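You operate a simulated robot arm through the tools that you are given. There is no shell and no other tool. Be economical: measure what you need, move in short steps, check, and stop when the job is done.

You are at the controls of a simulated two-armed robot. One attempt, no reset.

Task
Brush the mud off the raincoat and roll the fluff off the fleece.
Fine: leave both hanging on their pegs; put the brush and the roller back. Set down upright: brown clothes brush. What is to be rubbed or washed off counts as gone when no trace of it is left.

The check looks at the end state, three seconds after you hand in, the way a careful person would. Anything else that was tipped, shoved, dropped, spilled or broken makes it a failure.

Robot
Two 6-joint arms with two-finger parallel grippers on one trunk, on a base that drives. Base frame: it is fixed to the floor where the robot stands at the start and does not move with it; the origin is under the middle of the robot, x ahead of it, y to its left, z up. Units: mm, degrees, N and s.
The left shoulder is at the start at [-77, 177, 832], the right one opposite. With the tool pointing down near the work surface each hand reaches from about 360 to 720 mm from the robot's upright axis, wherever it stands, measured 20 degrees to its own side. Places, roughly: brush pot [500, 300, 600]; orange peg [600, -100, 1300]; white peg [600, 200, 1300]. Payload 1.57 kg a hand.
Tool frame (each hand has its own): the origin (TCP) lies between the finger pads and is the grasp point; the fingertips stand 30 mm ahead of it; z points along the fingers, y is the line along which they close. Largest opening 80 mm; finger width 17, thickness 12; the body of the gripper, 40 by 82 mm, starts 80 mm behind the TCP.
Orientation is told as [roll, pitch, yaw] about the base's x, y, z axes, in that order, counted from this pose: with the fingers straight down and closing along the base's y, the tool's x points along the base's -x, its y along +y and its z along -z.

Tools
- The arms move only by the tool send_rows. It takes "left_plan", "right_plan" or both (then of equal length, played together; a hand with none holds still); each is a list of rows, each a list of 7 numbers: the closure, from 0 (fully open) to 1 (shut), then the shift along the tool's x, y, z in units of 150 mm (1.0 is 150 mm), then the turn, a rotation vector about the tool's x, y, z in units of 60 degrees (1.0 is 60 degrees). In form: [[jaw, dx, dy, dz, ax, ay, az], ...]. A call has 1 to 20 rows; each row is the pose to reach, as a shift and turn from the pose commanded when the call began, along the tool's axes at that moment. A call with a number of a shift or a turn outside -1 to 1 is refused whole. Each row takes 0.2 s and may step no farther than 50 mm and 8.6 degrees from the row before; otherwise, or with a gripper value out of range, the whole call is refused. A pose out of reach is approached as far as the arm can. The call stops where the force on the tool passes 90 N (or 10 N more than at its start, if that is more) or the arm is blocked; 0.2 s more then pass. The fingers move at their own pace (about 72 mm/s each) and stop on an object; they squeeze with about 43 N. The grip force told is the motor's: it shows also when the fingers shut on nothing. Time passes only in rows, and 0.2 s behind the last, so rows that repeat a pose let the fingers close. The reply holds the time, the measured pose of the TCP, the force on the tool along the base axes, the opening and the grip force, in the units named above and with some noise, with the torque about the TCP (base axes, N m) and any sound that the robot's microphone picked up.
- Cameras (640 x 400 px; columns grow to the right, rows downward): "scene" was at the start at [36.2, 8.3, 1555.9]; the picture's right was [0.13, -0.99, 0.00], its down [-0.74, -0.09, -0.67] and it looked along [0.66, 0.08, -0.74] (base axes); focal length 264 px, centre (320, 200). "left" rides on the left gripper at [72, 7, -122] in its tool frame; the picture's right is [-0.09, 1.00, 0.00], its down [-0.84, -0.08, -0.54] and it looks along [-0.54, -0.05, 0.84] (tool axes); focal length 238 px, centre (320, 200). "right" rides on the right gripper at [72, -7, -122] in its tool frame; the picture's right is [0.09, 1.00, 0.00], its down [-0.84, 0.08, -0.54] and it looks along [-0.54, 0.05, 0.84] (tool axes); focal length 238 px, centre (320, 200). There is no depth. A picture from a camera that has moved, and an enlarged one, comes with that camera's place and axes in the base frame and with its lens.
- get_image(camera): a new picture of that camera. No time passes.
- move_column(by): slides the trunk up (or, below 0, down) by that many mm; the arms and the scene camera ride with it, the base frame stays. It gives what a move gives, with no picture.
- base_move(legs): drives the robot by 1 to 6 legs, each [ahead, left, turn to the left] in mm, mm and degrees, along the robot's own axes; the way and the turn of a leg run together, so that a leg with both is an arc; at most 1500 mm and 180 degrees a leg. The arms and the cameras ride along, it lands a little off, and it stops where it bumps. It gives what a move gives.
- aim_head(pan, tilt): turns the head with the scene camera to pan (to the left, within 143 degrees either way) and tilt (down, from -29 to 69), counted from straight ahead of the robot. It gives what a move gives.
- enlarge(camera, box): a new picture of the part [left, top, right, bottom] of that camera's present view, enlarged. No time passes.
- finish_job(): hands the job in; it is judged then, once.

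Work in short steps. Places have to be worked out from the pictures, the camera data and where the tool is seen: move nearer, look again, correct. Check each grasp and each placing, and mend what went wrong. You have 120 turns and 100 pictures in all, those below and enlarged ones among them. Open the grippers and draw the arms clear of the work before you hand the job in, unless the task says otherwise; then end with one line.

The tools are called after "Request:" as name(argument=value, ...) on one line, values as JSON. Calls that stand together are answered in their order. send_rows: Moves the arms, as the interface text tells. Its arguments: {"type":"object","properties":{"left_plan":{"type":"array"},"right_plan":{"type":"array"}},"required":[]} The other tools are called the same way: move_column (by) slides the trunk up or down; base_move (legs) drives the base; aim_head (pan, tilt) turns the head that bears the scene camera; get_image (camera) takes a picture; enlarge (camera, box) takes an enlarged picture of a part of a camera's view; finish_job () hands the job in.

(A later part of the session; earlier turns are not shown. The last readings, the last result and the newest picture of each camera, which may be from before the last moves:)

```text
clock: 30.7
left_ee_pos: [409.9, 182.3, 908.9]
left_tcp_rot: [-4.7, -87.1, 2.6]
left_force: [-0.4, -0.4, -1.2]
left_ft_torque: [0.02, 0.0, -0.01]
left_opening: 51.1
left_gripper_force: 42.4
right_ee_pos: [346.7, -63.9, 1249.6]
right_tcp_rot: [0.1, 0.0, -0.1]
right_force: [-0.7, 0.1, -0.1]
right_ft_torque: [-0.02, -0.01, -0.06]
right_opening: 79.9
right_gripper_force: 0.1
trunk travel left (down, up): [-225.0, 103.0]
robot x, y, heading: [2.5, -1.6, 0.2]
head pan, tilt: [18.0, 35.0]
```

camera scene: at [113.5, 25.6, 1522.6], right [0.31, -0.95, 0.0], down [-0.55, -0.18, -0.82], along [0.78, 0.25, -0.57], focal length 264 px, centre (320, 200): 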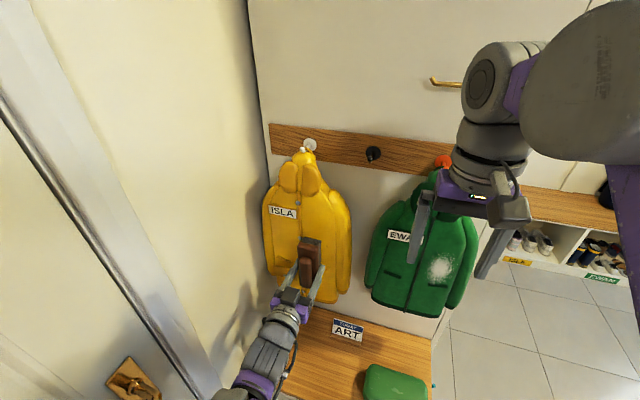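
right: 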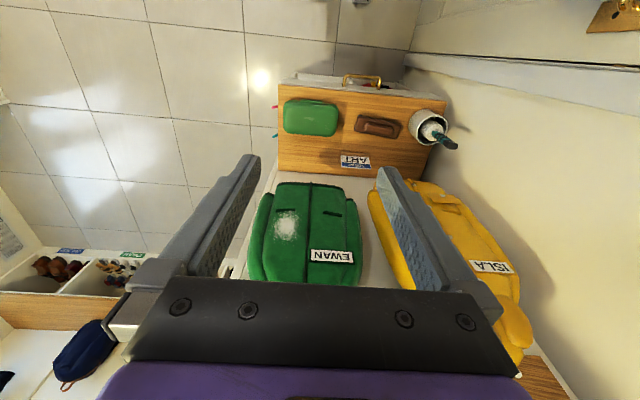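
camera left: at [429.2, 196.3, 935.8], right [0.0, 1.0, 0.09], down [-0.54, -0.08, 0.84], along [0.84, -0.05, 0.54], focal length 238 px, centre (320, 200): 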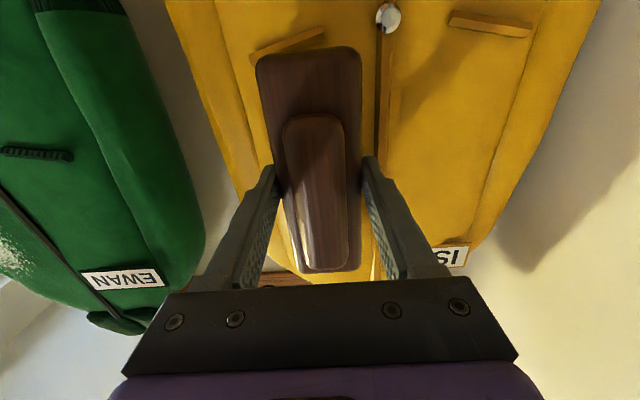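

No trace left. Pitching the hand back down (first 60°) while rising a little.

Request:
send_rows(left_plan=[[1, -0.06, 0, 0, 0, 0.14, 0], [1, -0.12, 0, 0, 0, 0.28, 0], [1, -0.18, 0, 0, 0, 0.42, 0], [1, -0.24, 0, 0, 0, 0.56, 0], [1, -0.3, 0, 0, 0, 0.7, 0], [1, -0.33, 0, 0, 0, 0.84, 0], [1, -0.33, 0, 0, 0, 0.98, 0]])

Request:
send_rows(left_plan=[[1, 0, 0, 0, 0, 0.14, 0], [1, 0, 0, 0, 0, 0.28, 0], [1, 0, 0, 0, 0, 0.42, 0], [1, 0, 0, 0, 0, 0.472, 0]])

```text
clock: 32.3
left_ee_pos: [412.5, 182.5, 959.1]
left_tcp_rot: [-0.3, -28.2, -2.0]
left_force: [0.2, 0.0, -2.1]
left_ft_torque: [-0.01, 0.01, -0.04]
left_opening: 51.3
left_gripper_force: 43.0
left hand out of reach, approached as far as the arm can: row 1, 2
right_ee_pos: [346.4, -62.4, 1250.3]
right_tcp_rot: [0.0, 0.0, 0.0]
right_force: [0.3, 0.2, -1.0]
right_ft_torque: [-0.01, -0.01, -0.01]
right_opening: 80.1
right_gripper_force: 0.1
trunk travel left (down, up): [-225.0, 103.0]
robot x, y, heading: [2.5, -0.2, -0.1]
head pan, tilt: [18.0, 35.0]
```

```text
clock: 33.3
left_ee_pos: [410.9, 182.9, 958.7]
left_tcp_rot: [-0.2, 0.2, -2.1]
left_force: [-1.1, -0.6, -1.2]
left_ft_torque: [-0.03, 0.05, 0.01]
left_opening: 51.4
left_gripper_force: 43.0
right_ee_pos: [345.8, -62.4, 1249.9]
right_tcp_rot: [0.0, 0.0, 0.0]
right_force: [0.4, 0.2, -0.5]
right_ft_torque: [-0.02, -0.02, 0.02]
right_opening: 80.1
right_gripper_force: 0.1
trunk travel left (down, up): [-225.0, 103.0]
robot x, y, heading: [-2.0, -3.1, 0.2]
head pan, tilt: [18.0, 35.0]
```

Tool points down again. Lowering the trunk, then rotating towards yaw 84° above the brush's place.

Request:
move_column(by=-150)

Request:
send_rows(left_plan=[[1, -0.06, -0.04, 0, 0, 0, -0.14], [1, -0.13, -0.08, 0, 0, 0, -0.28], [1, -0.2, -0.12, 0, 0, 0, -0.42], [1, -0.26, -0.16, 0, 0, 0, -0.56], [1, -0.33, -0.2, 0, 0, 0, -0.7], [1, -0.4, -0.25, 0, 0, 0, -0.84], [1, -0.457, -0.29, 0, 0, 0, -0.98]])

Request:
send_rows(left_plan=[[1, 0, 0, 0, 0, 0, -0.14], [1, 0, 0, 0, 0, 0, -0.28], [1, 0, 0, 0, 0, 0, -0.42], [1, 0, 0, 0, 0, 0, -0.455]])

```text
clock: 35.0
left_ee_pos: [412.6, 182.6, 809.1]
left_tcp_rot: [-0.2, 0.1, -2.0]
left_force: [0.2, 0.4, -1.1]
left_ft_torque: [0.0, 0.0, -0.01]
left_opening: 51.5
left_gripper_force: 42.7
right_ee_pos: [344.9, -63.0, 1100.8]
right_tcp_rot: [0.0, 0.0, 0.1]
right_force: [0.6, 1.6, 0.1]
right_ft_torque: [0.04, -0.01, 0.01]
right_opening: 80.2
right_gripper_force: 0.0
trunk travel left (down, up): [-75.0, 253.0]
robot x, y, heading: [-0.9, -0.9, 0.0]
head pan, tilt: [18.0, 35.0]
```

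```text
clock: 36.6
left_ee_pos: [478.8, 137.9, 809.2]
left_tcp_rot: [-0.2, 0.1, 56.8]
left_force: [-0.4, 0.0, -1.5]
left_ft_torque: [0.0, 0.02, 0.01]
left_opening: 51.2
left_gripper_force: 43.4
right_ee_pos: [346.9, -62.0, 1100.0]
right_tcp_rot: [0.0, 0.0, 0.0]
right_force: [-0.2, -0.1, 0.4]
right_ft_torque: [-0.01, 0.0, -0.01]
right_opening: 79.8
right_gripper_force: 0.1
trunk travel left (down, up): [-75.0, 253.0]
robot x, y, heading: [-1.7, -3.4, -0.1]
head pan, tilt: [18.0, 35.0]
```

```text
clock: 37.6
left_ee_pos: [477.9, 137.0, 810.6]
left_tcp_rot: [0.0, 0.2, 84.1]
left_force: [-0.3, 0.4, -1.2]
left_ft_torque: [0.0, -0.02, -0.01]
left_opening: 51.0
left_gripper_force: 42.8
right_ee_pos: [345.6, -64.2, 1099.8]
right_tcp_rot: [-0.1, 0.1, 0.1]
right_force: [-0.5, 0.2, 0.7]
right_ft_torque: [-0.01, 0.01, -0.03]
right_opening: 79.8
right_gripper_force: 0.0
trunk travel left (down, up): [-75.0, 253.0]
robot x, y, heading: [-1.1, 0.2, -0.3]
head pan, tilt: [18.0, 35.0]
```

Checking the brush hasn't slipped in the grip before lowering.

Request:
get_image(camera="left")

Request:
send_rows(left_plan=[[1, 0, 0, 0.3, 0, 0, 0], [1, 0, 0, 0.6, 0, 0, 0], [1, 0, 0, 0.9, 0, 0, 0], [1, 0, 0, 1.0, 0, 0, 0]])

Request:
send_rows(left_plan=[[1, 0, 0, 0.06, 0, 0, 0], [1, 0, 0, 0.09, 0, 0, 0], [1, 0, 0, 0.11, 0, 0, 0], [1, 0, 0, 0.11, 0, 0, 0]])

```text
66 pictures are left
camera left: at [465.5, 65.7, 930.7], right [-0.98, 0.19, 0.0], down [0.16, 0.83, 0.54], along [0.11, 0.53, -0.84], focal length 238 px, centre (320, 200)
```

left: 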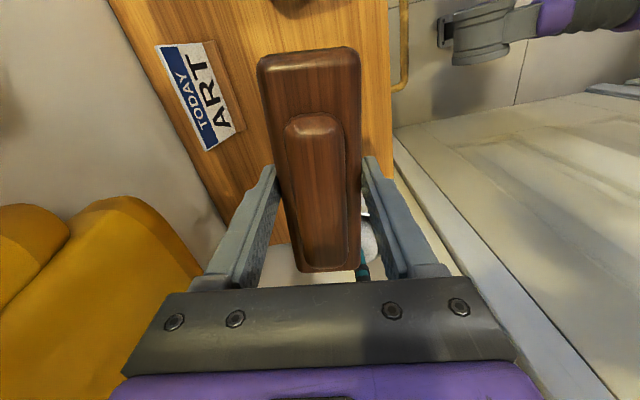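

```text
clock: 38.6
left_ee_pos: [475.9, 135.1, 658.8]
left_tcp_rot: [0.0, 0.2, 84.0]
left_force: [-0.7, 0.1, -2.0]
left_ft_torque: [0.0, 0.01, 0.0]
left_opening: 51.3
left_gripper_force: 42.9
right_ee_pos: [345.8, -63.6, 1099.6]
right_tcp_rot: [-0.1, 0.0, 0.0]
right_force: [-1.0, -0.2, 0.0]
right_ft_torque: [-0.03, -0.01, 0.01]
right_opening: 80.0
right_gripper_force: 0.0
trunk travel left (down, up): [-75.0, 253.0]
robot x, y, heading: [0.7, 2.0, -0.3]
head pan, tilt: [18.0, 35.0]
```

```text
clock: 39.6
left_ee_pos: [478.1, 136.0, 644.3]
left_tcp_rot: [-0.3, 0.2, 83.9]
left_force: [7.6, 1.2, 36.9]
left_ft_torque: [0.14, -0.05, -0.06]
left_opening: 51.4
left_gripper_force: 43.3
right_ee_pos: [344.4, -64.4, 1101.1]
right_tcp_rot: [0.0, -0.1, 0.0]
right_force: [1.1, -0.7, 0.5]
right_ft_torque: [-0.02, 0.0, 0.01]
right_opening: 79.9
right_gripper_force: 0.1
trunk travel left (down, up): [-75.0, 253.0]
robot x, y, heading: [2.2, 1.3, 0.2]
head pan, tilt: [18.0, 35.0]
```

Brush is on the table (37 N). Easing up 1.5 mm and opening, then rising.

Request:
send_rows(left_plan=[[1, 0, 0, -0.01, 0, 0, 0], [0.3, 0, 0, -0.01, 0, 0, 0], [0, 0, 0, -0.01, 0, 0, 0], [0, 0, 0, -0.01, 0, 0, 0], [0, 0, 0, -0.01, 0, 0, 0]])

Request:
send_rows(left_plan=[[0, 0, 0, -0.2, 0, 0, 0], [0, 0, 0, -0.5, 0, 0, 0], [0, 0, 0, -0.8, 0, 0, 0], [0, 0, 0, -1, 0, 0, 0]])

Request:
get_image(camera="left")

Request:
aim_head(pan=18, tilt=48)

Request:
get_image(camera="scene")

```text
clock: 40.8
left_ee_pos: [477.6, 135.7, 644.0]
left_tcp_rot: [0.1, 0.2, 83.9]
left_force: [-0.4, -0.7, -0.1]
left_ft_torque: [-0.01, -0.03, -0.02]
left_opening: 80.0
left_gripper_force: 0.1
right_ee_pos: [345.5, -64.4, 1101.2]
right_tcp_rot: [0.0, -0.1, -0.1]
right_force: [0.1, 0.1, -0.5]
right_ft_torque: [0.0, 0.01, 0.03]
right_opening: 80.1
right_gripper_force: 0.1
trunk travel left (down, up): [-75.0, 253.0]
robot x, y, heading: [3.7, 2.5, 0.2]
head pan, tilt: [18.0, 35.0]
```

```text
clock: 41.8
left_ee_pos: [477.2, 139.1, 794.6]
left_tcp_rot: [0.1, 0.2, 83.9]
left_force: [-0.4, 0.0, 1.3]
left_ft_torque: [0.03, 0.04, 0.02]
left_opening: 79.9
left_gripper_force: 0.0
right_ee_pos: [344.9, -62.6, 1100.7]
right_tcp_rot: [-0.1, 0.0, 0.0]
right_force: [0.2, 0.4, 0.9]
right_ft_torque: [0.0, 0.04, 0.01]
right_opening: 80.0
right_gripper_force: 0.0
trunk travel left (down, up): [-75.0, 253.0]
robot x, y, heading: [-1.1, -0.4, 0.0]
head pan, tilt: [18.0, 35.0]
```

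```text
65 pictures are left
camera left: at [464.1, 67.3, 916.1], right [-0.98, 0.2, 0.0], down [0.16, 0.83, 0.54], along [0.11, 0.53, -0.84], focal length 238 px, centre (320, 200)
```

left: 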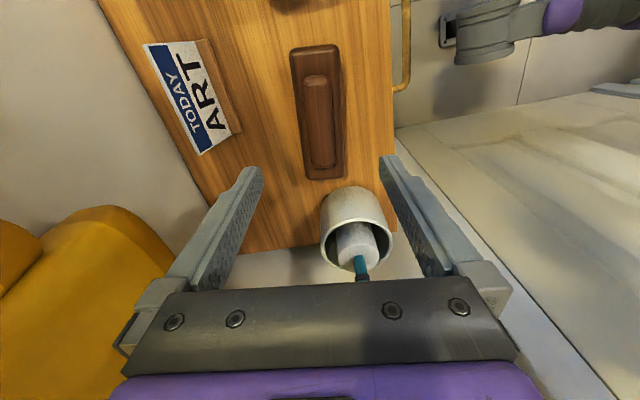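

```text
clock: 42.6
left_ee_pos: [477.5, 138.5, 794.8]
left_tcp_rot: [0.0, 0.1, 83.9]
left_force: [-0.5, 0.6, 0.4]
left_ft_torque: [-0.01, 0.01, -0.02]
left_opening: 80.3
left_gripper_force: 0.0
right_ee_pos: [344.7, -62.8, 1100.0]
right_tcp_rot: [0.1, 0.1, -0.1]
right_force: [-0.3, 0.3, -0.3]
right_ft_torque: [-0.02, 0.01, 0.0]
right_opening: 79.9
right_gripper_force: 0.0
trunk travel left (down, up): [-75.0, 253.0]
robot x, y, heading: [0.6, 1.5, -0.2]
head pan, tilt: [18.0, 48.0]
```

```text
64 pictures are left
camera scene: at [64.3, 22.8, 1349.5], right [0.31, -0.95, 0.0], down [-0.71, -0.23, -0.67], along [0.64, 0.21, -0.74], focal length 264 px, centre (320, 200)
```

scene: 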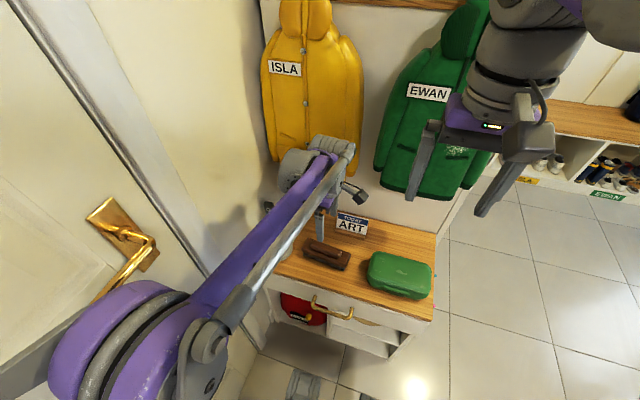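

Brush is back, upright, exactly where it was. Now the roller: I'll move the hand back and unyaw to look at it.

Request:
send_rows(left_plan=[[0, -0.08, 0.11, -0.06, 0, 0, 0.14], [0, -0.16, 0.22, -0.12, 0, 0, 0.28], [0, -0.24, 0.33, -0.18, 0, 0, 0.42], [0, -0.33, 0.44, -0.24, 0, 0, 0.56], [0, -0.41, 0.55, -0.3, 0, 0, 0.7], [0, -0.5, 0.66, -0.36, 0, 0, 0.84], [0, -0.58, 0.8, -0.4, 0, 0, 0.98]])

Request:
send_rows(left_plan=[[0, 0, 0, 0, 0, 0, 0.14], [0, 0, 0, 0, 0, 0, 0.28], [0, 0, 0, 0, 0, 0, 0.419]])

Request:
get_image(camera="left")

Request:
get_image(camera="scene")

```text
clock: 44.2
left_ee_pos: [367.3, 234.8, 853.3]
left_tcp_rot: [-0.3, 0.1, 25.0]
left_force: [-0.2, 0.2, -0.2]
left_ft_torque: [0.02, -0.01, -0.01]
left_opening: 80.1
left_gripper_force: 0.0
right_ee_pos: [345.0, -63.2, 1099.3]
right_tcp_rot: [0.0, 0.1, 0.0]
right_force: [-0.4, -0.3, 0.5]
right_ft_torque: [0.03, 0.0, 0.01]
right_opening: 80.1
right_gripper_force: 0.1
trunk travel left (down, up): [-75.0, 253.0]
robot x, y, heading: [-1.4, 2.3, 0.1]
head pan, tilt: [18.0, 48.0]
```

```text
clock: 45.0
left_ee_pos: [368.9, 234.3, 853.4]
left_tcp_rot: [-0.2, 0.0, -0.1]
left_force: [0.1, 0.2, -0.4]
left_ft_torque: [0.01, -0.02, 0.02]
left_opening: 80.1
left_gripper_force: 0.0
right_ee_pos: [344.8, -63.2, 1100.3]
right_tcp_rot: [0.0, 0.0, 0.1]
right_force: [0.2, -0.9, -0.5]
right_ft_torque: [0.03, -0.04, 0.0]
right_opening: 79.9
right_gripper_force: 0.1
trunk travel left (down, up): [-75.0, 253.0]
robot x, y, heading: [-1.6, 0.2, -0.2]
head pan, tilt: [18.0, 48.0]
```

```text
63 pictures are left
camera left: at [297.2, 241.8, 974.2], right [0.09, 1.0, 0.0], down [0.84, -0.08, 0.54], along [0.54, -0.05, -0.84], focal length 238 px, centre (320, 200)
```

left: 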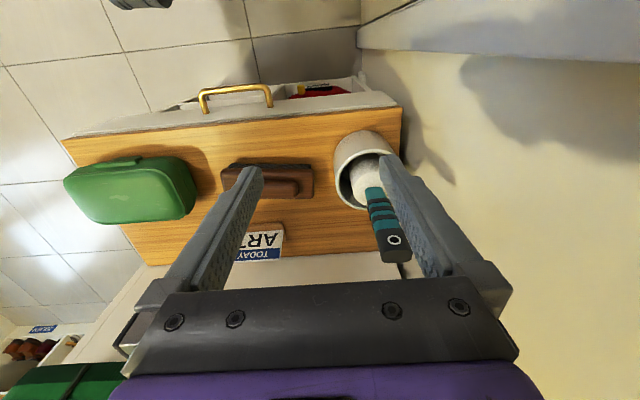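

```text
62 pictures are left
camera scene: at [64.2, 22.8, 1349.5], right [0.31, -0.95, 0.0], down [-0.71, -0.23, -0.67], along [0.64, 0.21, -0.74], focal length 264 px, centre (320, 200)
```

scene: 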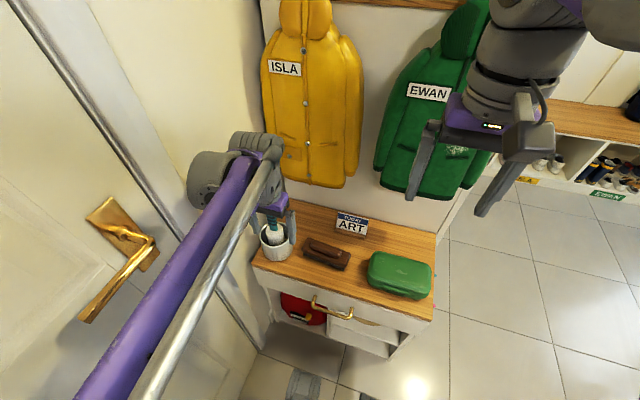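

The roller stands vertically: handle from ≈z660 to 780 at ≈[484,306]. I'll grasp its handle with the tool pitched forward -35° (so the hand stays clear of the fleece later). Moving to a stand-off in front of it.

Request:
send_rows(left_plan=[[0.25, -0.02, 0.1, 0.14, 0, -0.117, 0], [0.25, -0.04, 0.2, 0.3, 0, -0.233, 0], [0.25, -0.06, 0.3, 0.46, 0, -0.35, 0], [0.25, -0.08, 0.4, 0.64, 0, -0.467, 0], [0.25, -0.1, 0.48, 0.82, 0, -0.583, 0], [0.25, -0.1, 0.48, 0.82, 0, -0.583, 0]])

Request:
get_image(camera="left")

Request:
get_image(camera="scene")

```text
clock: 46.4
left_ee_pos: [383.4, 308.1, 731.2]
left_tcp_rot: [-0.3, -35.1, 0.1]
left_force: [0.3, -0.2, 0.1]
left_ft_torque: [0.0, 0.02, 0.01]
left_opening: 59.9
left_gripper_force: 0.2
right_ee_pos: [344.9, -62.9, 1100.3]
right_tcp_rot: [0.0, 0.0, 0.1]
right_force: [1.4, -1.1, 0.7]
right_ft_torque: [-0.04, 0.02, 0.03]
right_opening: 79.9
right_gripper_force: 0.0
trunk travel left (down, up): [-75.0, 253.0]
robot x, y, heading: [-1.1, 0.6, 0.3]
head pan, tilt: [18.0, 48.0]
```

```text
61 pictures are left
camera left: at [255.0, 313.6, 787.9], right [0.08, 1.0, 0.05], down [0.37, -0.07, 0.92], along [0.92, -0.05, -0.38], focal length 238 px, centre (320, 200)
```

left: 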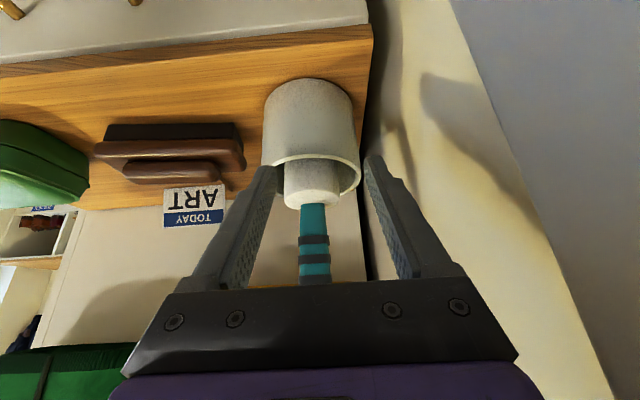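

```text
60 pictures are left
camera scene: at [64.2, 22.6, 1349.5], right [0.31, -0.95, 0.0], down [-0.71, -0.23, -0.67], along [0.64, 0.21, -0.74], focal length 264 px, centre (320, 200)
```

scene: 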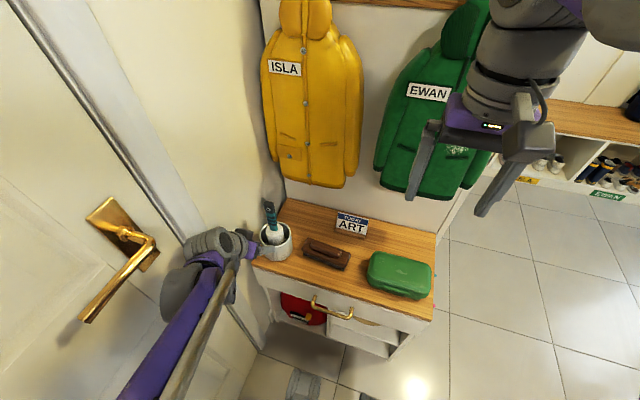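

Combining the three views, the handle is at ≈[458,296], z≈710–812. Correcting: up 26 mm, right 12 mm, and part of the way forward, then look.

Request:
send_rows(left_plan=[[0.25, -0.1, -0.08, -0.142, 0, 0, 0], [0.25, -0.2, -0.08, -0.07, 0, 0, 0], [0.25, -0.318, -0.08, 0.011, 0, 0, 0], [0.25, -0.318, -0.08, 0.011, 0, 0, 0]])

Request:
get_image(camera="left")

Request:
enlarge(camera="scene", box=[210, 180, 338, 276])

```text
clock: 47.4
left_ee_pos: [425.3, 293.6, 756.5]
left_tcp_rot: [-0.3, -34.9, 0.2]
left_force: [-0.2, 0.1, -0.5]
left_ft_torque: [0.01, -0.03, -0.01]
left_opening: 59.8
left_gripper_force: 0.0
right_ee_pos: [345.5, -63.0, 1100.0]
right_tcp_rot: [0.0, 0.0, 0.0]
right_force: [0.6, 0.5, 1.0]
right_ft_torque: [0.01, 0.0, 0.01]
right_opening: 79.8
right_gripper_force: 0.1
trunk travel left (down, up): [-75.0, 253.0]
robot x, y, heading: [0.4, 2.4, 0.0]
head pan, tilt: [18.0, 48.0]
```

```text
59 pictures are left
camera left: at [295.9, 300.9, 813.8], right [0.08, 1.0, 0.05], down [0.37, -0.07, 0.92], along [0.92, -0.05, -0.38], focal length 238 px, centre (320, 200)
```

left: 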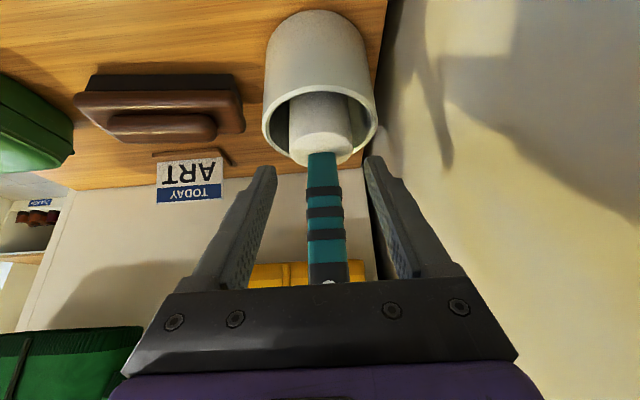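

```text
4.17 times, centred on (274, 228) of scene
camera zoom: at [64.1, 22.8, 1349.5], right [0.31, -0.95, 0.0], down [-0.71, -0.23, -0.67], along [0.64, 0.21, -0.74], focal length 1102 px, centre (512, 83)
```

zoom: 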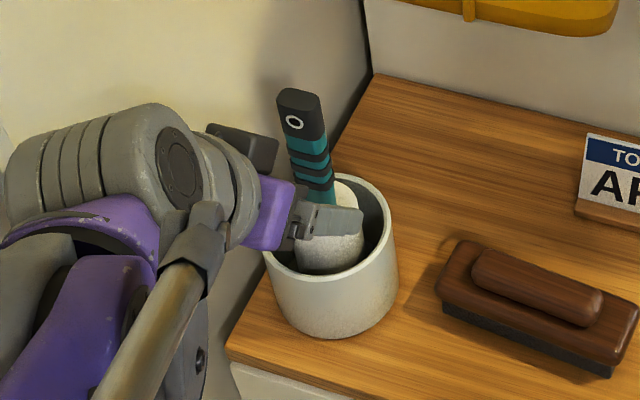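

Handle now pinned at ≈[461,295]; the hand is level with it. Advancing 36 mm and closing.

Request:
send_rows(left_plan=[[0.25, -0.1, 0.01, 0.07, 0, 0, 0], [0.25, -0.197, 0.01, 0.138, 0, 0, 0], [0.25, -0.197, 0.01, 0.138, 0, 0, 0]])

Request:
get_image(camera="left")

Request:
enlarge(camera="scene", box=[210, 180, 338, 276])

```text
clock: 48.2
left_ee_pos: [459.5, 297.1, 756.4]
left_tcp_rot: [-0.3, -35.0, 0.1]
left_force: [0.0, 0.2, -0.3]
left_ft_torque: [0.02, 0.03, 0.0]
left_opening: 60.1
left_gripper_force: 0.0
right_ee_pos: [344.9, -63.3, 1101.2]
right_tcp_rot: [0.0, -0.1, 0.0]
right_force: [0.0, 0.0, -0.9]
right_ft_torque: [0.0, 0.01, 0.0]
right_opening: 80.0
right_gripper_force: 0.1
trunk travel left (down, up): [-75.0, 253.0]
robot x, y, heading: [-1.8, 1.3, 0.0]
head pan, tilt: [18.0, 48.0]
```

```text
57 pictures are left
camera left: at [331.6, 302.4, 814.2], right [0.07, 1.0, 0.05], down [0.37, -0.07, 0.92], along [0.92, -0.05, -0.38], focal length 238 px, centre (320, 200)
```

left: 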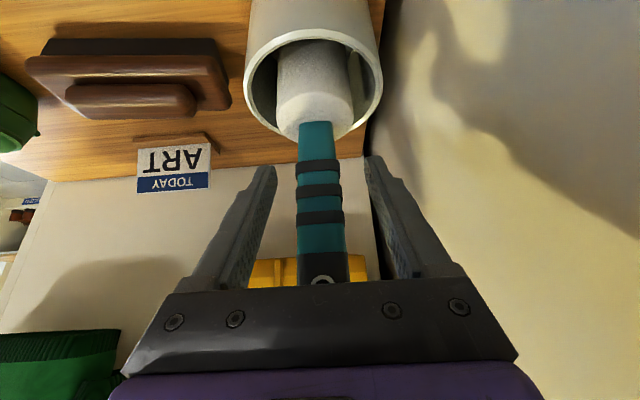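

```text
4.17 times, centred on (274, 228) of scene
camera zoom: at [64.1, 22.7, 1349.5], right [0.31, -0.95, 0.0], down [-0.71, -0.23, -0.67], along [0.64, 0.21, -0.74], focal length 1102 px, centre (512, 83)
```

zoom: 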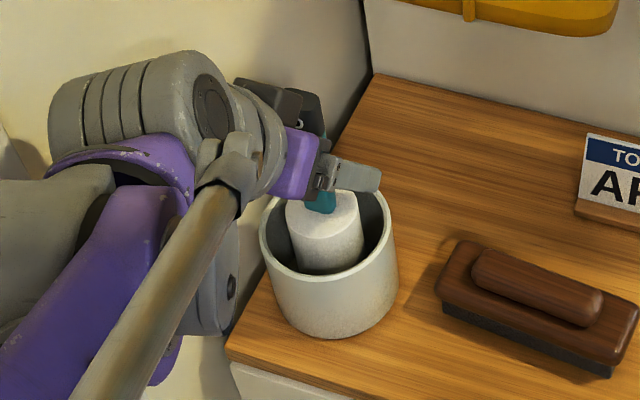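

Handle is centred and at the right depth (26 mm wide). Closing.

Request:
send_rows(left_plan=[[0.5, 0, 0, 0, 0, 0, 0], [1, 0, 0, 0, 0, 0, 0], [1, 0, 0, 0, 0, 0, 0], [1, 0, 0, 0, 0, 0, 0], [1, 0, 0, 0, 0, 0, 0]])

Request:
get_image(camera="left")

```text
clock: 49.4
left_ee_pos: [458.9, 296.9, 755.4]
left_tcp_rot: [-0.3, -35.1, 0.1]
left_force: [0.3, 0.0, -0.3]
left_ft_torque: [0.03, 0.04, 0.02]
left_opening: 24.0
left_gripper_force: 36.8
right_ee_pos: [346.5, -63.1, 1101.3]
right_tcp_rot: [0.0, 0.0, 0.0]
right_force: [0.4, 0.4, -0.6]
right_ft_torque: [-0.01, 0.01, 0.02]
right_opening: 80.1
right_gripper_force: 0.0
trunk travel left (down, up): [-75.0, 253.0]
robot x, y, heading: [-1.7, 2.7, 0.1]
head pan, tilt: [18.0, 48.0]
```

```text
55 pictures are left
camera left: at [331.5, 302.4, 814.2], right [0.08, 1.0, 0.05], down [0.37, -0.07, 0.92], along [0.92, -0.05, -0.38], focal length 238 px, centre (320, 200)
```

left: 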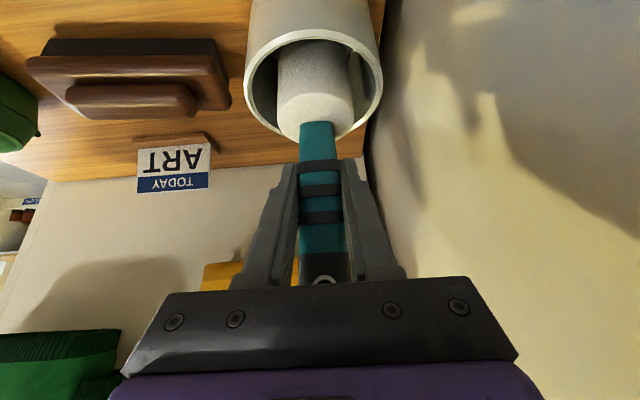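

Gripped (24 mm). Lifting straight up out of the pot.

Request:
send_rows(left_plan=[[1, -0.057, 0, -0.082, 0, 0, 0], [1, -0.153, 0, -0.218, 0, 0, 0], [1, -0.268, 0, -0.382, 0, 0, 0], [1, -0.383, 0, -0.546, 0, 0, 0], [1, -0.497, 0, -0.71, 0, 0, 0], [1, -0.497, 0, -0.71, 0, 0, 0]])

Request:
get_image(camera="left")

Request:
get_image(camera="scene")

```text
clock: 50.8
left_ee_pos: [460.2, 297.8, 887.7]
left_tcp_rot: [-0.3, -35.0, 0.3]
left_force: [-0.1, -0.4, -0.5]
left_ft_torque: [-0.02, 0.02, -0.01]
left_opening: 24.3
left_gripper_force: 35.4
right_ee_pos: [345.3, -63.4, 1099.6]
right_tcp_rot: [-0.1, 0.0, 0.0]
right_force: [-0.5, 0.6, 0.2]
right_ft_torque: [-0.02, -0.02, 0.02]
right_opening: 80.1
right_gripper_force: 0.0
trunk travel left (down, up): [-75.0, 253.0]
robot x, y, heading: [-0.8, 0.7, 0.1]
head pan, tilt: [18.0, 48.0]
```

```text
54 pictures are left
camera left: at [331.8, 303.6, 945.4], right [0.08, 1.0, 0.05], down [0.38, -0.07, 0.92], along [0.92, -0.05, -0.38], focal length 238 px, centre (320, 200)
```

left: 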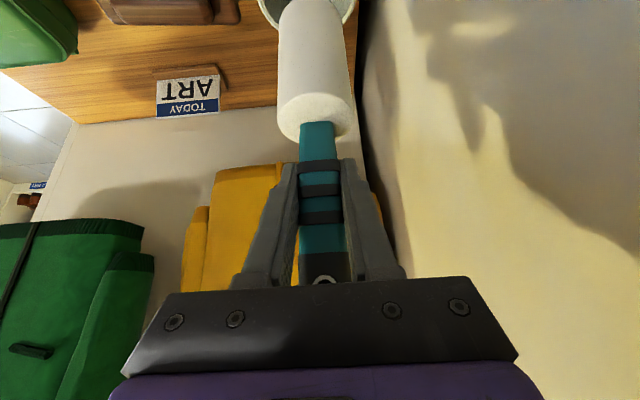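

```text
53 pictures are left
camera scene: at [64.4, 22.9, 1349.5], right [0.31, -0.95, 0.0], down [-0.71, -0.23, -0.67], along [0.64, 0.21, -0.74], focal length 264 px, centre (320, 200)
```

scene: 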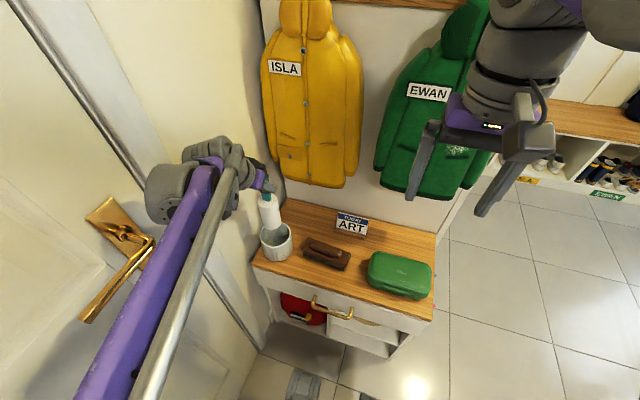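

Roller is out: roll from ≈46 to ≈150 mm below the TCP, radius ≈24. Pulling back and over to the shoulder line, then raising the trunk.

Request:
send_rows(left_plan=[[1, 0.11, -0.2, -0.076, 0, 0, 0], [1, 0.22, -0.4, -0.153, 0, 0, 0], [1, 0.33, -0.6, -0.23, 0, 0, 0], [1, 0.437, -0.8, -0.306, 0, 0, 0]])

Request:
move_column(by=200)

Request:
base_move(legs=[[0, -290, 0]])

Request:
aim_head(pan=10, tilt=42)

Request:
get_image(camera="scene")

```text
clock: 51.8
left_ee_pos: [380.5, 178.9, 886.8]
left_tcp_rot: [-0.3, -34.9, 0.3]
left_force: [-0.1, -0.2, -0.5]
left_ft_torque: [0.0, -0.01, 0.0]
left_opening: 23.7
left_gripper_force: 36.0
right_ee_pos: [345.2, -63.3, 1100.4]
right_tcp_rot: [0.1, 0.0, -0.1]
right_force: [0.6, 0.3, -0.3]
right_ft_torque: [-0.05, 0.02, 0.0]
right_opening: 79.8
right_gripper_force: 0.0
trunk travel left (down, up): [-75.0, 253.0]
robot x, y, heading: [5.1, -1.4, 0.0]
head pan, tilt: [18.0, 48.0]
```

```text
clock: 54.0
left_ee_pos: [377.6, 176.6, 1087.1]
left_tcp_rot: [-0.3, -34.9, 0.3]
left_force: [-0.8, -0.1, -1.2]
left_ft_torque: [0.02, -0.01, -0.05]
left_opening: 24.2
left_gripper_force: 36.1
right_ee_pos: [345.5, -63.2, 1300.6]
right_tcp_rot: [0.0, 0.0, 0.2]
right_force: [0.0, -0.1, -0.2]
right_ft_torque: [-0.02, -0.02, 0.02]
right_opening: 79.9
right_gripper_force: 0.0
trunk travel left (down, up): [-275.0, 53.0]
robot x, y, heading: [-2.7, 0.8, -0.1]
head pan, tilt: [18.0, 48.0]
```

```text
clock: 57.1
left_ee_pos: [379.3, -117.8, 1088.6]
left_tcp_rot: [-0.3, -35.0, -0.1]
left_force: [-0.2, 0.2, -0.5]
left_ft_torque: [0.01, 0.0, -0.01]
left_opening: 24.2
left_gripper_force: 35.9
right_ee_pos: [344.3, -358.0, 1300.6]
right_tcp_rot: [0.1, 0.0, -0.2]
right_force: [1.0, -0.5, 0.0]
right_ft_torque: [0.01, 0.02, 0.02]
right_opening: 80.1
right_gripper_force: 0.1
trunk travel left (down, up): [-275.0, 53.0]
robot x, y, heading: [4.2, -293.5, -0.1]
head pan, tilt: [18.0, 48.0]
```

```text
clock: 57.8
left_ee_pos: [379.1, -117.3, 1086.1]
left_tcp_rot: [-0.3, -35.1, 0.0]
left_force: [-0.3, -0.6, -1.2]
left_ft_torque: [0.0, 0.02, 0.03]
left_opening: 24.1
left_gripper_force: 36.6
right_ee_pos: [344.6, -358.1, 1302.4]
right_tcp_rot: [0.1, 0.0, -0.2]
right_force: [0.2, 0.3, -0.5]
right_ft_torque: [0.03, -0.02, 0.01]
right_opening: 79.9
right_gripper_force: 0.1
trunk travel left (down, up): [-275.0, 53.0]
robot x, y, heading: [-1.1, -295.2, -0.1]
head pan, tilt: [10.0, 42.0]
```

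```text
52 pictures are left
camera scene: at [41.1, -279.7, 1564.5], right [0.17, -0.99, 0.0], down [-0.66, -0.11, -0.74], along [0.73, 0.13, -0.67], focal length 264 px, centre (320, 200)
```

scene: 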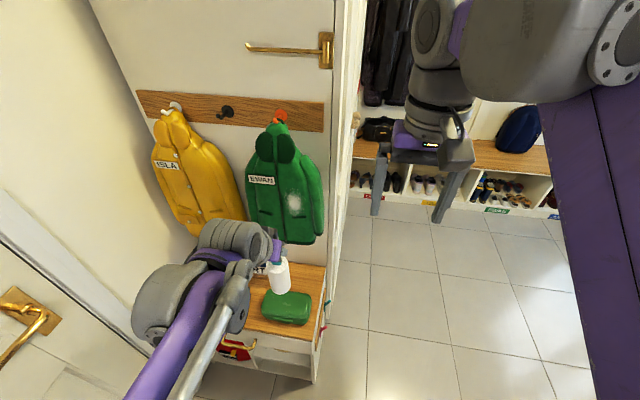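

Fluff re-measured at ≈[591,-113,1040]. Driving 70 mm ahead, then moving the roll to face the fluff with stand-off.

Request:
base_move(legs=[[70, 0, 0]])

Request:
send_rows(left_plan=[[1, -0.16, 0, 0.005, 0, 0, 0], [1, -0.32, 0, 0.01, 0, 0, 0], [1, -0.48, 0, 0.015, 0, 0, 0], [1, -0.645, 0, 0.02, 0, 0, 0], [1, -0.645, 0, 0.02, 0, 0, 0]])

Request:
get_image(camera="left")

Request:
get_image(camera="scene")

```text
clock: 58.8
left_ee_pos: [448.4, -116.3, 1087.2]
left_tcp_rot: [-0.4, -35.0, 0.0]
left_force: [0.6, 0.2, -1.1]
left_ft_torque: [0.01, 0.01, -0.06]
left_opening: 24.2
left_gripper_force: 36.5
right_ee_pos: [412.9, -357.2, 1299.7]
right_tcp_rot: [0.0, -0.1, -0.2]
right_force: [0.0, 0.3, 0.6]
right_ft_torque: [0.0, 0.04, -0.01]
right_opening: 80.2
right_gripper_force: 0.1
trunk travel left (down, up): [-275.0, 53.0]
robot x, y, heading: [70.7, -295.5, -0.2]
head pan, tilt: [10.0, 42.0]
```

```text
clock: 60.0
left_ee_pos: [528.4, -118.2, 1139.8]
left_tcp_rot: [-0.3, -35.0, -0.1]
left_force: [-0.5, 0.5, -2.0]
left_ft_torque: [0.03, 0.0, 0.0]
left_opening: 24.3
left_gripper_force: 36.3
right_ee_pos: [412.7, -357.8, 1300.1]
right_tcp_rot: [-0.1, -0.1, -0.2]
right_force: [-0.4, 0.3, 0.7]
right_ft_torque: [0.0, 0.02, -0.02]
right_opening: 80.1
right_gripper_force: 0.1
trunk travel left (down, up): [-275.0, 53.0]
robot x, y, heading: [69.4, -293.5, -0.2]
head pan, tilt: [10.0, 42.0]
```

```text
51 pictures are left
camera left: at [400.7, -111.1, 1197.7], right [0.08, 1.0, 0.05], down [0.37, -0.08, 0.92], along [0.92, -0.06, -0.38], focal length 238 px, centre (320, 200)
```

left: 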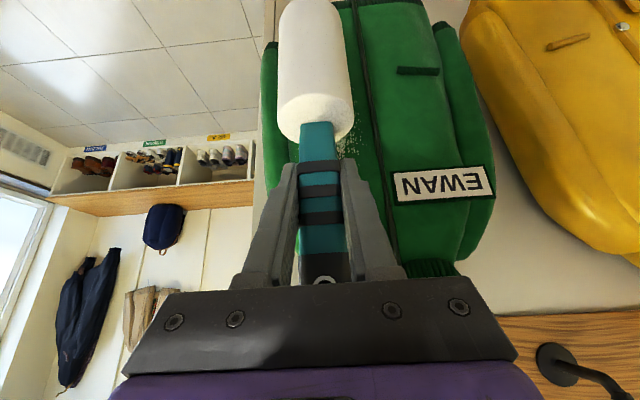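

```text
50 pictures are left
camera scene: at [108.8, -279.9, 1564.5], right [0.17, -0.99, 0.0], down [-0.66, -0.11, -0.74], along [0.73, 0.13, -0.67], focal length 264 px, centre (320, 200)
```

scene: 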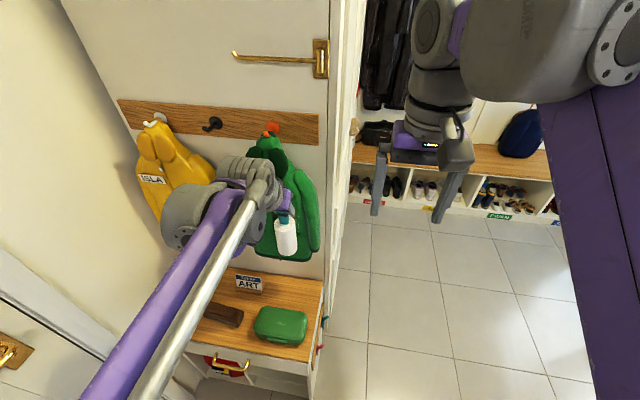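

Creeping forward to contact, watching force.

Request:
send_rows(left_plan=[[1, -0.055, 0, 0.038, 0, 0, 0], [1, -0.109, 0, 0.077, 0, 0, 0], [1, -0.137, 0, 0.096, 0, 0, 0], [1, -0.164, 0, 0.115, 0, 0, 0], [1, -0.164, 0, 0.115, 0, 0, 0]])

Request:
send_rows(left_plan=[[1, -0.016, 0, 0.011, 0, 0, 0], [1, -0.033, 0, 0.023, 0, 0, 0], [1, -0.049, 0, 0.034, 0, 0, 0], [1, -0.049, 0, 0.034, 0, 0, 0]])

Request:
get_image(camera="left")

```text
clock: 61.2
left_ee_pos: [559.5, -117.8, 1140.7]
left_tcp_rot: [-0.2, -35.1, -0.2]
left_force: [-0.5, 0.3, -0.5]
left_ft_torque: [0.0, -0.01, 0.0]
left_opening: 24.0
left_gripper_force: 36.1
right_ee_pos: [412.5, -357.7, 1300.6]
right_tcp_rot: [0.0, 0.1, -0.2]
right_force: [0.1, 0.4, -1.2]
right_ft_torque: [0.01, -0.01, 0.01]
right_opening: 79.9
right_gripper_force: 0.1
trunk travel left (down, up): [-275.0, 53.0]
robot x, y, heading: [67.5, -293.5, -0.1]
head pan, tilt: [10.0, 42.0]
```

```text
clock: 62.2
left_ee_pos: [568.2, -116.7, 1141.0]
left_tcp_rot: [-0.4, -35.0, 0.0]
left_force: [-1.0, -1.2, -0.6]
left_ft_torque: [0.01, -0.04, -0.01]
left_opening: 23.8
left_gripper_force: 36.1
right_ee_pos: [413.5, -357.7, 1300.3]
right_tcp_rot: [0.0, 0.0, -0.3]
right_force: [0.0, -0.1, -0.3]
right_ft_torque: [0.0, 0.0, 0.01]
right_opening: 80.1
right_gripper_force: 0.0
trunk travel left (down, up): [-275.0, 53.0]
robot x, y, heading: [70.5, -291.9, -0.2]
head pan, tilt: [10.0, 42.0]
```

```text
49 pictures are left
camera left: at [440.1, -110.4, 1198.2], right [0.08, 1.0, 0.05], down [0.37, -0.08, 0.92], along [0.92, -0.06, -0.38], focal length 238 px, centre (320, 200)
```

left: 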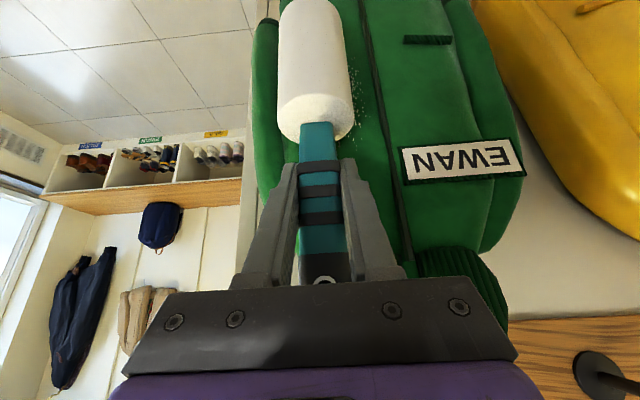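

Just about touching. Continuing gently.

Request:
send_rows(left_plan=[[1, -0.016, 0, 0.011, 0, 0, 0], [1, -0.033, 0, 0.023, 0, 0, 0], [1, -0.033, 0, 0.023, 0, 0, 0]])

```text
clock: 63.0
left_ee_pos: [573.2, -117.4, 1139.7]
left_tcp_rot: [-0.4, -35.0, -0.1]
left_force: [-0.2, -1.3, -0.7]
left_ft_torque: [0.0, -0.04, 0.0]
left_opening: 24.1
left_gripper_force: 36.5
right_ee_pos: [413.7, -358.0, 1299.8]
right_tcp_rot: [0.1, 0.0, -0.2]
right_force: [1.3, 0.7, 0.3]
right_ft_torque: [-0.03, 0.01, -0.01]
right_opening: 80.2
right_gripper_force: 0.1
trunk travel left (down, up): [-275.0, 53.0]
robot x, y, heading: [68.7, -296.9, -0.1]
head pan, tilt: [10.0, 42.0]
```

Request:
send_rows(left_plan=[[1, -0.016, 0, 0.011, 0, 0, 0], [1, -0.033, 0, 0.023, 0, 0, 0], [1, -0.049, 0, 0.034, 0, 0, 0], [1, -0.049, 0, 0.034, 0, 0, 0]])

Request:
enlarge(camera="scene", box=[210, 110, 338, 280])

```text
clock: 64.0
left_ee_pos: [583.4, -116.5, 1141.1]
left_tcp_rot: [-0.4, -35.0, -0.1]
left_force: [-3.6, 0.3, -2.1]
left_ft_torque: [0.03, 0.16, 0.03]
left_opening: 24.3
left_gripper_force: 35.8
right_ee_pos: [412.1, -356.7, 1300.7]
right_tcp_rot: [0.0, -0.1, -0.2]
right_force: [0.0, 0.1, 0.1]
right_ft_torque: [0.03, 0.0, 0.02]
right_opening: 79.9
right_gripper_force: 0.0
trunk travel left (down, up): [-275.0, 53.0]
robot x, y, heading: [65.8, -291.3, -0.3]
head pan, tilt: [10.0, 42.0]
```

```text
2.35 times, centred on (274, 195) of scene
camera zoom: at [108.7, -279.8, 1564.5], right [0.17, -0.99, 0.0], down [-0.66, -0.11, -0.74], along [0.73, 0.13, -0.67], focal length 622 px, centre (428, 212)
```

zoom: 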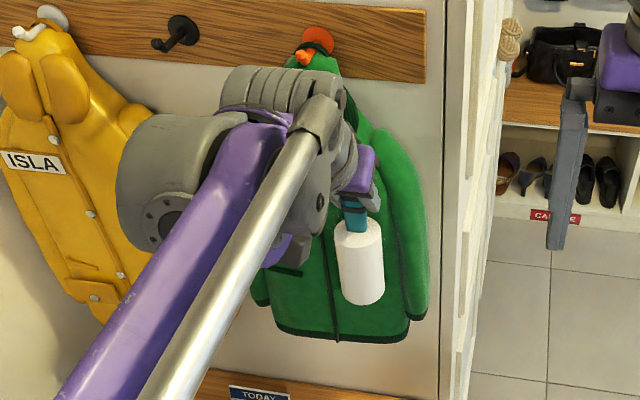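

Light contact at the roll's upper end. I'll tilt it 6° (lower end in), drop 25 mm, and roll sideways ±45 mm, then again 30 mm lower.

Request:
send_rows(left_plan=[[1, 0.139, 0, 0.106, 0, -0.1, 0], [1, 0.139, 0.15, 0.106, 0, -0.1, 0], [1, 0.139, 0.3, 0.106, 0, -0.1, 0], [1, 0.139, 0.15, 0.106, 0, -0.1, 0], [1, 0.139, 0, 0.106, 0, -0.1, 0], [1, 0.139, -0.15, 0.106, 0, -0.1, 0], [1, 0.139, -0.3, 0.106, 0, -0.1, 0], [1, 0.254, -0.3, 0.27, 0, -0.1, 0], [1, 0.254, -0.15, 0.27, 0, -0.1, 0], [1, 0.254, 0, 0.27, 0, -0.1, 0], [1, 0.254, 0.15, 0.27, 0, -0.1, 0], [1, 0.254, 0.3, 0.27, 0, -0.1, 0], [1, 0.254, 0.15, 0.27, 0, -0.1, 0], [1, 0.254, 0, 0.27, 0, -0.1, 0]])

Request:
get_image(camera="left")

```text
clock: 67.0
left_ee_pos: [575.8, -119.9, 1085.9]
left_tcp_rot: [-0.3, -41.0, -0.1]
left_force: [0.6, -0.9, -0.7]
left_ft_torque: [0.01, 0.0, -0.01]
left_opening: 23.9
left_gripper_force: 35.9
right_ee_pos: [412.4, -359.3, 1300.4]
right_tcp_rot: [0.0, 0.0, -0.2]
right_force: [-0.4, 0.5, 0.2]
right_ft_torque: [0.05, 0.02, 0.0]
right_opening: 80.1
right_gripper_force: 0.0
trunk travel left (down, up): [-275.0, 53.0]
robot x, y, heading: [68.2, -292.7, -0.4]
head pan, tilt: [10.0, 42.0]
```

```text
47 pictures are left
camera left: at [442.4, -112.0, 1130.0], right [0.07, 1.0, 0.06], down [0.28, -0.08, 0.96], along [0.96, -0.06, -0.28], focal length 238 px, centre (320, 200)
```

left: 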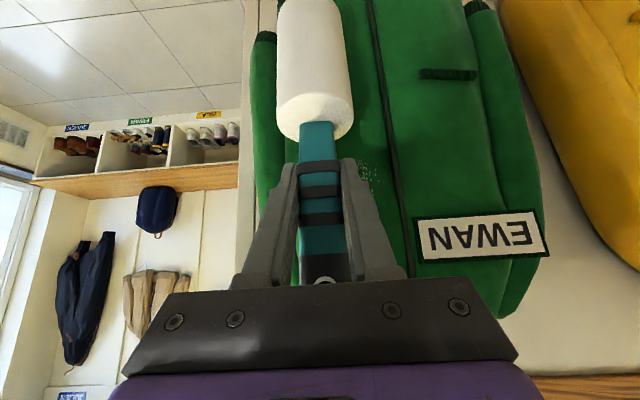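

Lost contact in the lower pass, and some fluff remains. Backing off and aside to see the whole patch.

Request:
send_rows(left_plan=[[1, 0.15, -0.13, -0.13, 0, 0, 0], [1, 0.25, -0.3, -0.25, 0, 0, 0], [1, 0.25, -0.5, -0.25, 0, 0, 0]])

Request:
get_image(camera="left")

Request:
enlarge(camera="scene", box=[210, 110, 338, 280])

```text
clock: 67.8
left_ee_pos: [523.5, -191.6, 1089.7]
left_tcp_rot: [-0.3, -41.0, -0.2]
left_force: [-0.1, -0.6, -0.8]
left_ft_torque: [0.0, 0.01, 0.03]
left_opening: 24.2
left_gripper_force: 36.0
right_ee_pos: [414.6, -357.7, 1300.2]
right_tcp_rot: [0.0, 0.0, -0.2]
right_force: [-0.3, -0.1, 0.6]
right_ft_torque: [0.02, -0.03, 0.01]
right_opening: 79.9
right_gripper_force: 0.0
trunk travel left (down, up): [-275.0, 53.0]
robot x, y, heading: [64.6, -292.6, -0.1]
head pan, tilt: [10.0, 42.0]
```

```text
46 pictures are left
camera left: at [390.7, -185.7, 1134.2], right [0.07, 1.0, 0.06], down [0.28, -0.08, 0.96], along [0.96, -0.05, -0.28], focal length 238 px, centre (320, 200)
```

left: 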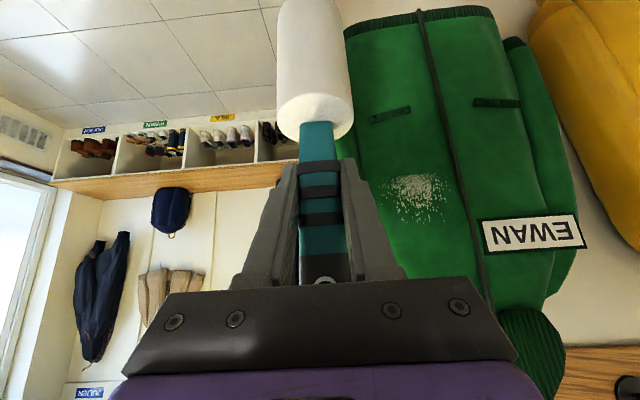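

```text
2.35 times, centred on (274, 195) of scene
camera zoom: at [110.3, -280.5, 1564.5], right [0.17, -0.99, 0.0], down [-0.66, -0.11, -0.74], along [0.73, 0.13, -0.67], focal length 622 px, centre (428, 212)
```

zoom: 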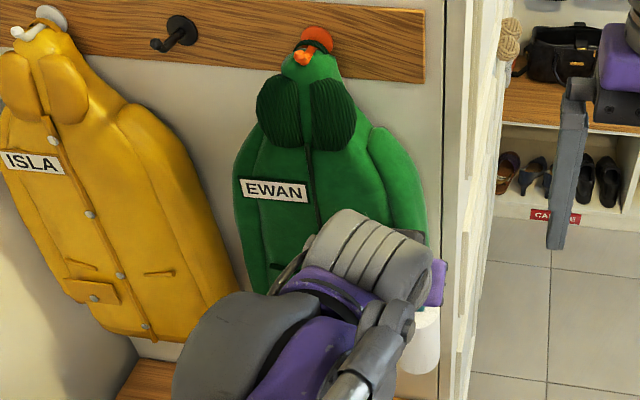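

The lower part of the fluff is gone; remaining patch ≈ y -138…-79, z 1055–1103. I'll go higher, starting at the +y side.

Request:
send_rows(left_plan=[[1, -0.09, 0.17, -0.03, 0, 0.017, 0], [1, -0.18, 0.34, -0.06, 0, 0.034, 0], [1, -0.27, 0.51, -0.09, 0, 0.05, 0], [1, -0.36, 0.68, -0.12, 0, 0.067, 0], [1, -0.444, 0.84, -0.145, 0, 0.083, 0], [1, -0.444, 0.84, -0.145, 0, 0.083, 0]])

```text
clock: 69.2
left_ee_pos: [559.7, -65.3, 1150.2]
left_tcp_rot: [-0.3, -36.1, -0.1]
left_force: [0.3, -0.2, -0.8]
left_ft_torque: [0.02, -0.01, 0.0]
left_opening: 24.0
left_gripper_force: 36.2
right_ee_pos: [411.8, -357.7, 1299.9]
right_tcp_rot: [-0.1, 0.1, -0.2]
right_force: [-0.2, -0.2, 0.2]
right_ft_torque: [0.0, -0.01, 0.03]
right_opening: 80.2
right_gripper_force: 0.1
trunk travel left (down, up): [-275.0, 53.0]
robot x, y, heading: [67.7, -298.3, -0.2]
head pan, tilt: [10.0, 42.0]
```

Pressing in to x≈584 and rolling across twice at two heights.

Request:
send_rows(left_plan=[[1, -0.07, 0, 0.05, 0, 0, 0], [1, -0.129, 0, 0.094, 0, 0, 0], [1, -0.129, -0.12, 0.094, 0, 0, 0], [1, -0.129, -0.24, 0.094, 0, 0, 0], [1, -0.129, -0.36, 0.094, 0, 0, 0], [1, -0.129, -0.48, 0.094, 0, 0, 0], [1, -0.129, -0.6, 0.094, 0, 0, 0], [1, -0.07, -0.6, 0.175, 0, 0, 0], [1, -0.07, -0.48, 0.175, 0, 0, 0], [1, -0.07, -0.36, 0.175, 0, 0, 0], [1, -0.07, -0.24, 0.175, 0, 0, 0], [1, -0.07, -0.12, 0.175, 0, 0, 0], [1, -0.07, 0, 0.175, 0, 0, 0], [1, -0.07, -0.12, 0.175, 0, 0, 0], [1, -0.07, -0.24, 0.175, 0, 0, 0], [1, -0.07, -0.36, 0.175, 0, 0, 0]])

Request:
send_rows(left_plan=[[1, 0.15, -0.13, -0.13, 0, 0, 0], [1, 0.25, -0.3, -0.2, 0, 0, 0], [1, 0.25, -0.55, -0.2, 0, 0, 0]])

Request:
get_image(camera="left")

```text
clock: 72.6
left_ee_pos: [582.0, -120.1, 1133.5]
left_tcp_rot: [-0.1, -36.0, -0.1]
left_force: [-0.7, 0.6, -1.7]
left_ft_torque: [0.04, 0.04, 0.0]
left_opening: 24.1
left_gripper_force: 35.3
right_ee_pos: [413.7, -357.0, 1300.5]
right_tcp_rot: [0.1, 0.0, -0.2]
right_force: [-0.6, 0.8, 0.5]
right_ft_torque: [0.02, -0.01, -0.01]
right_opening: 80.1
right_gripper_force: 0.0
trunk travel left (down, up): [-275.0, 53.0]
robot x, y, heading: [70.0, -291.4, -0.0]
head pan, tilt: [10.0, 42.0]
```

```text
clock: 73.4
left_ee_pos: [532.7, -203.9, 1136.7]
left_tcp_rot: [-0.2, -36.0, -0.2]
left_force: [0.1, 0.0, -1.3]
left_ft_torque: [-0.01, 0.01, 0.0]
left_opening: 24.4
left_gripper_force: 36.4
right_ee_pos: [413.8, -358.2, 1300.8]
right_tcp_rot: [0.0, 0.1, -0.1]
right_force: [0.4, -1.0, -0.1]
right_ft_torque: [0.02, 0.01, -0.04]
right_opening: 79.9
right_gripper_force: 0.1
trunk travel left (down, up): [-275.0, 53.0]
robot x, y, heading: [68.3, -293.3, 0.1]
head pan, tilt: [10.0, 42.0]
```

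```text
44 pictures are left
camera left: at [404.8, -197.3, 1193.0], right [0.08, 1.0, 0.05], down [0.36, -0.08, 0.93], along [0.93, -0.05, -0.36], focal length 238 px, centre (320, 200)
```

left: 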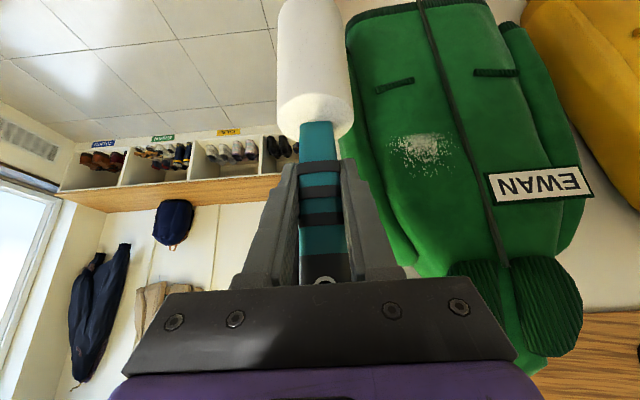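

The upper patch is unchanged (z≈1058–1102): that pass pressed too lightly. I'll return at TCP z≈1140 in front of its centre and press until I get a clear force.

Request:
send_rows(left_plan=[[1, -0.05, 0.15, 0.02, 0, -0.03, 0], [1, -0.1, 0.3, 0.04, 0, -0.06, 0], [1, -0.16, 0.45, 0.07, 0, -0.083, 0], [1, -0.22, 0.6, 0.1, 0, -0.083, 0], [1, -0.28, 0.6, 0.14, 0, -0.083, 0], [1, -0.3, 0.6, 0.165, 0, -0.083, 0], [1, -0.3, 0.6, 0.165, 0, -0.083, 0]])

```text
clock: 75.0
left_ee_pos: [583.5, -111.8, 1144.2]
left_tcp_rot: [-0.3, -41.0, -0.1]
left_force: [-12.4, 0.8, 2.6]
left_ft_torque: [0.04, 0.83, -0.06]
left_opening: 23.9
left_gripper_force: 36.2
right_ee_pos: [410.9, -357.6, 1300.5]
right_tcp_rot: [0.1, -0.1, -0.2]
right_force: [0.1, -0.8, 0.3]
right_ft_torque: [0.02, 0.0, 0.01]
right_opening: 79.9
right_gripper_force: 0.0
trunk travel left (down, up): [-275.0, 53.0]
robot x, y, heading: [67.4, -291.7, 0.0]
head pan, tilt: [10.0, 42.0]
```

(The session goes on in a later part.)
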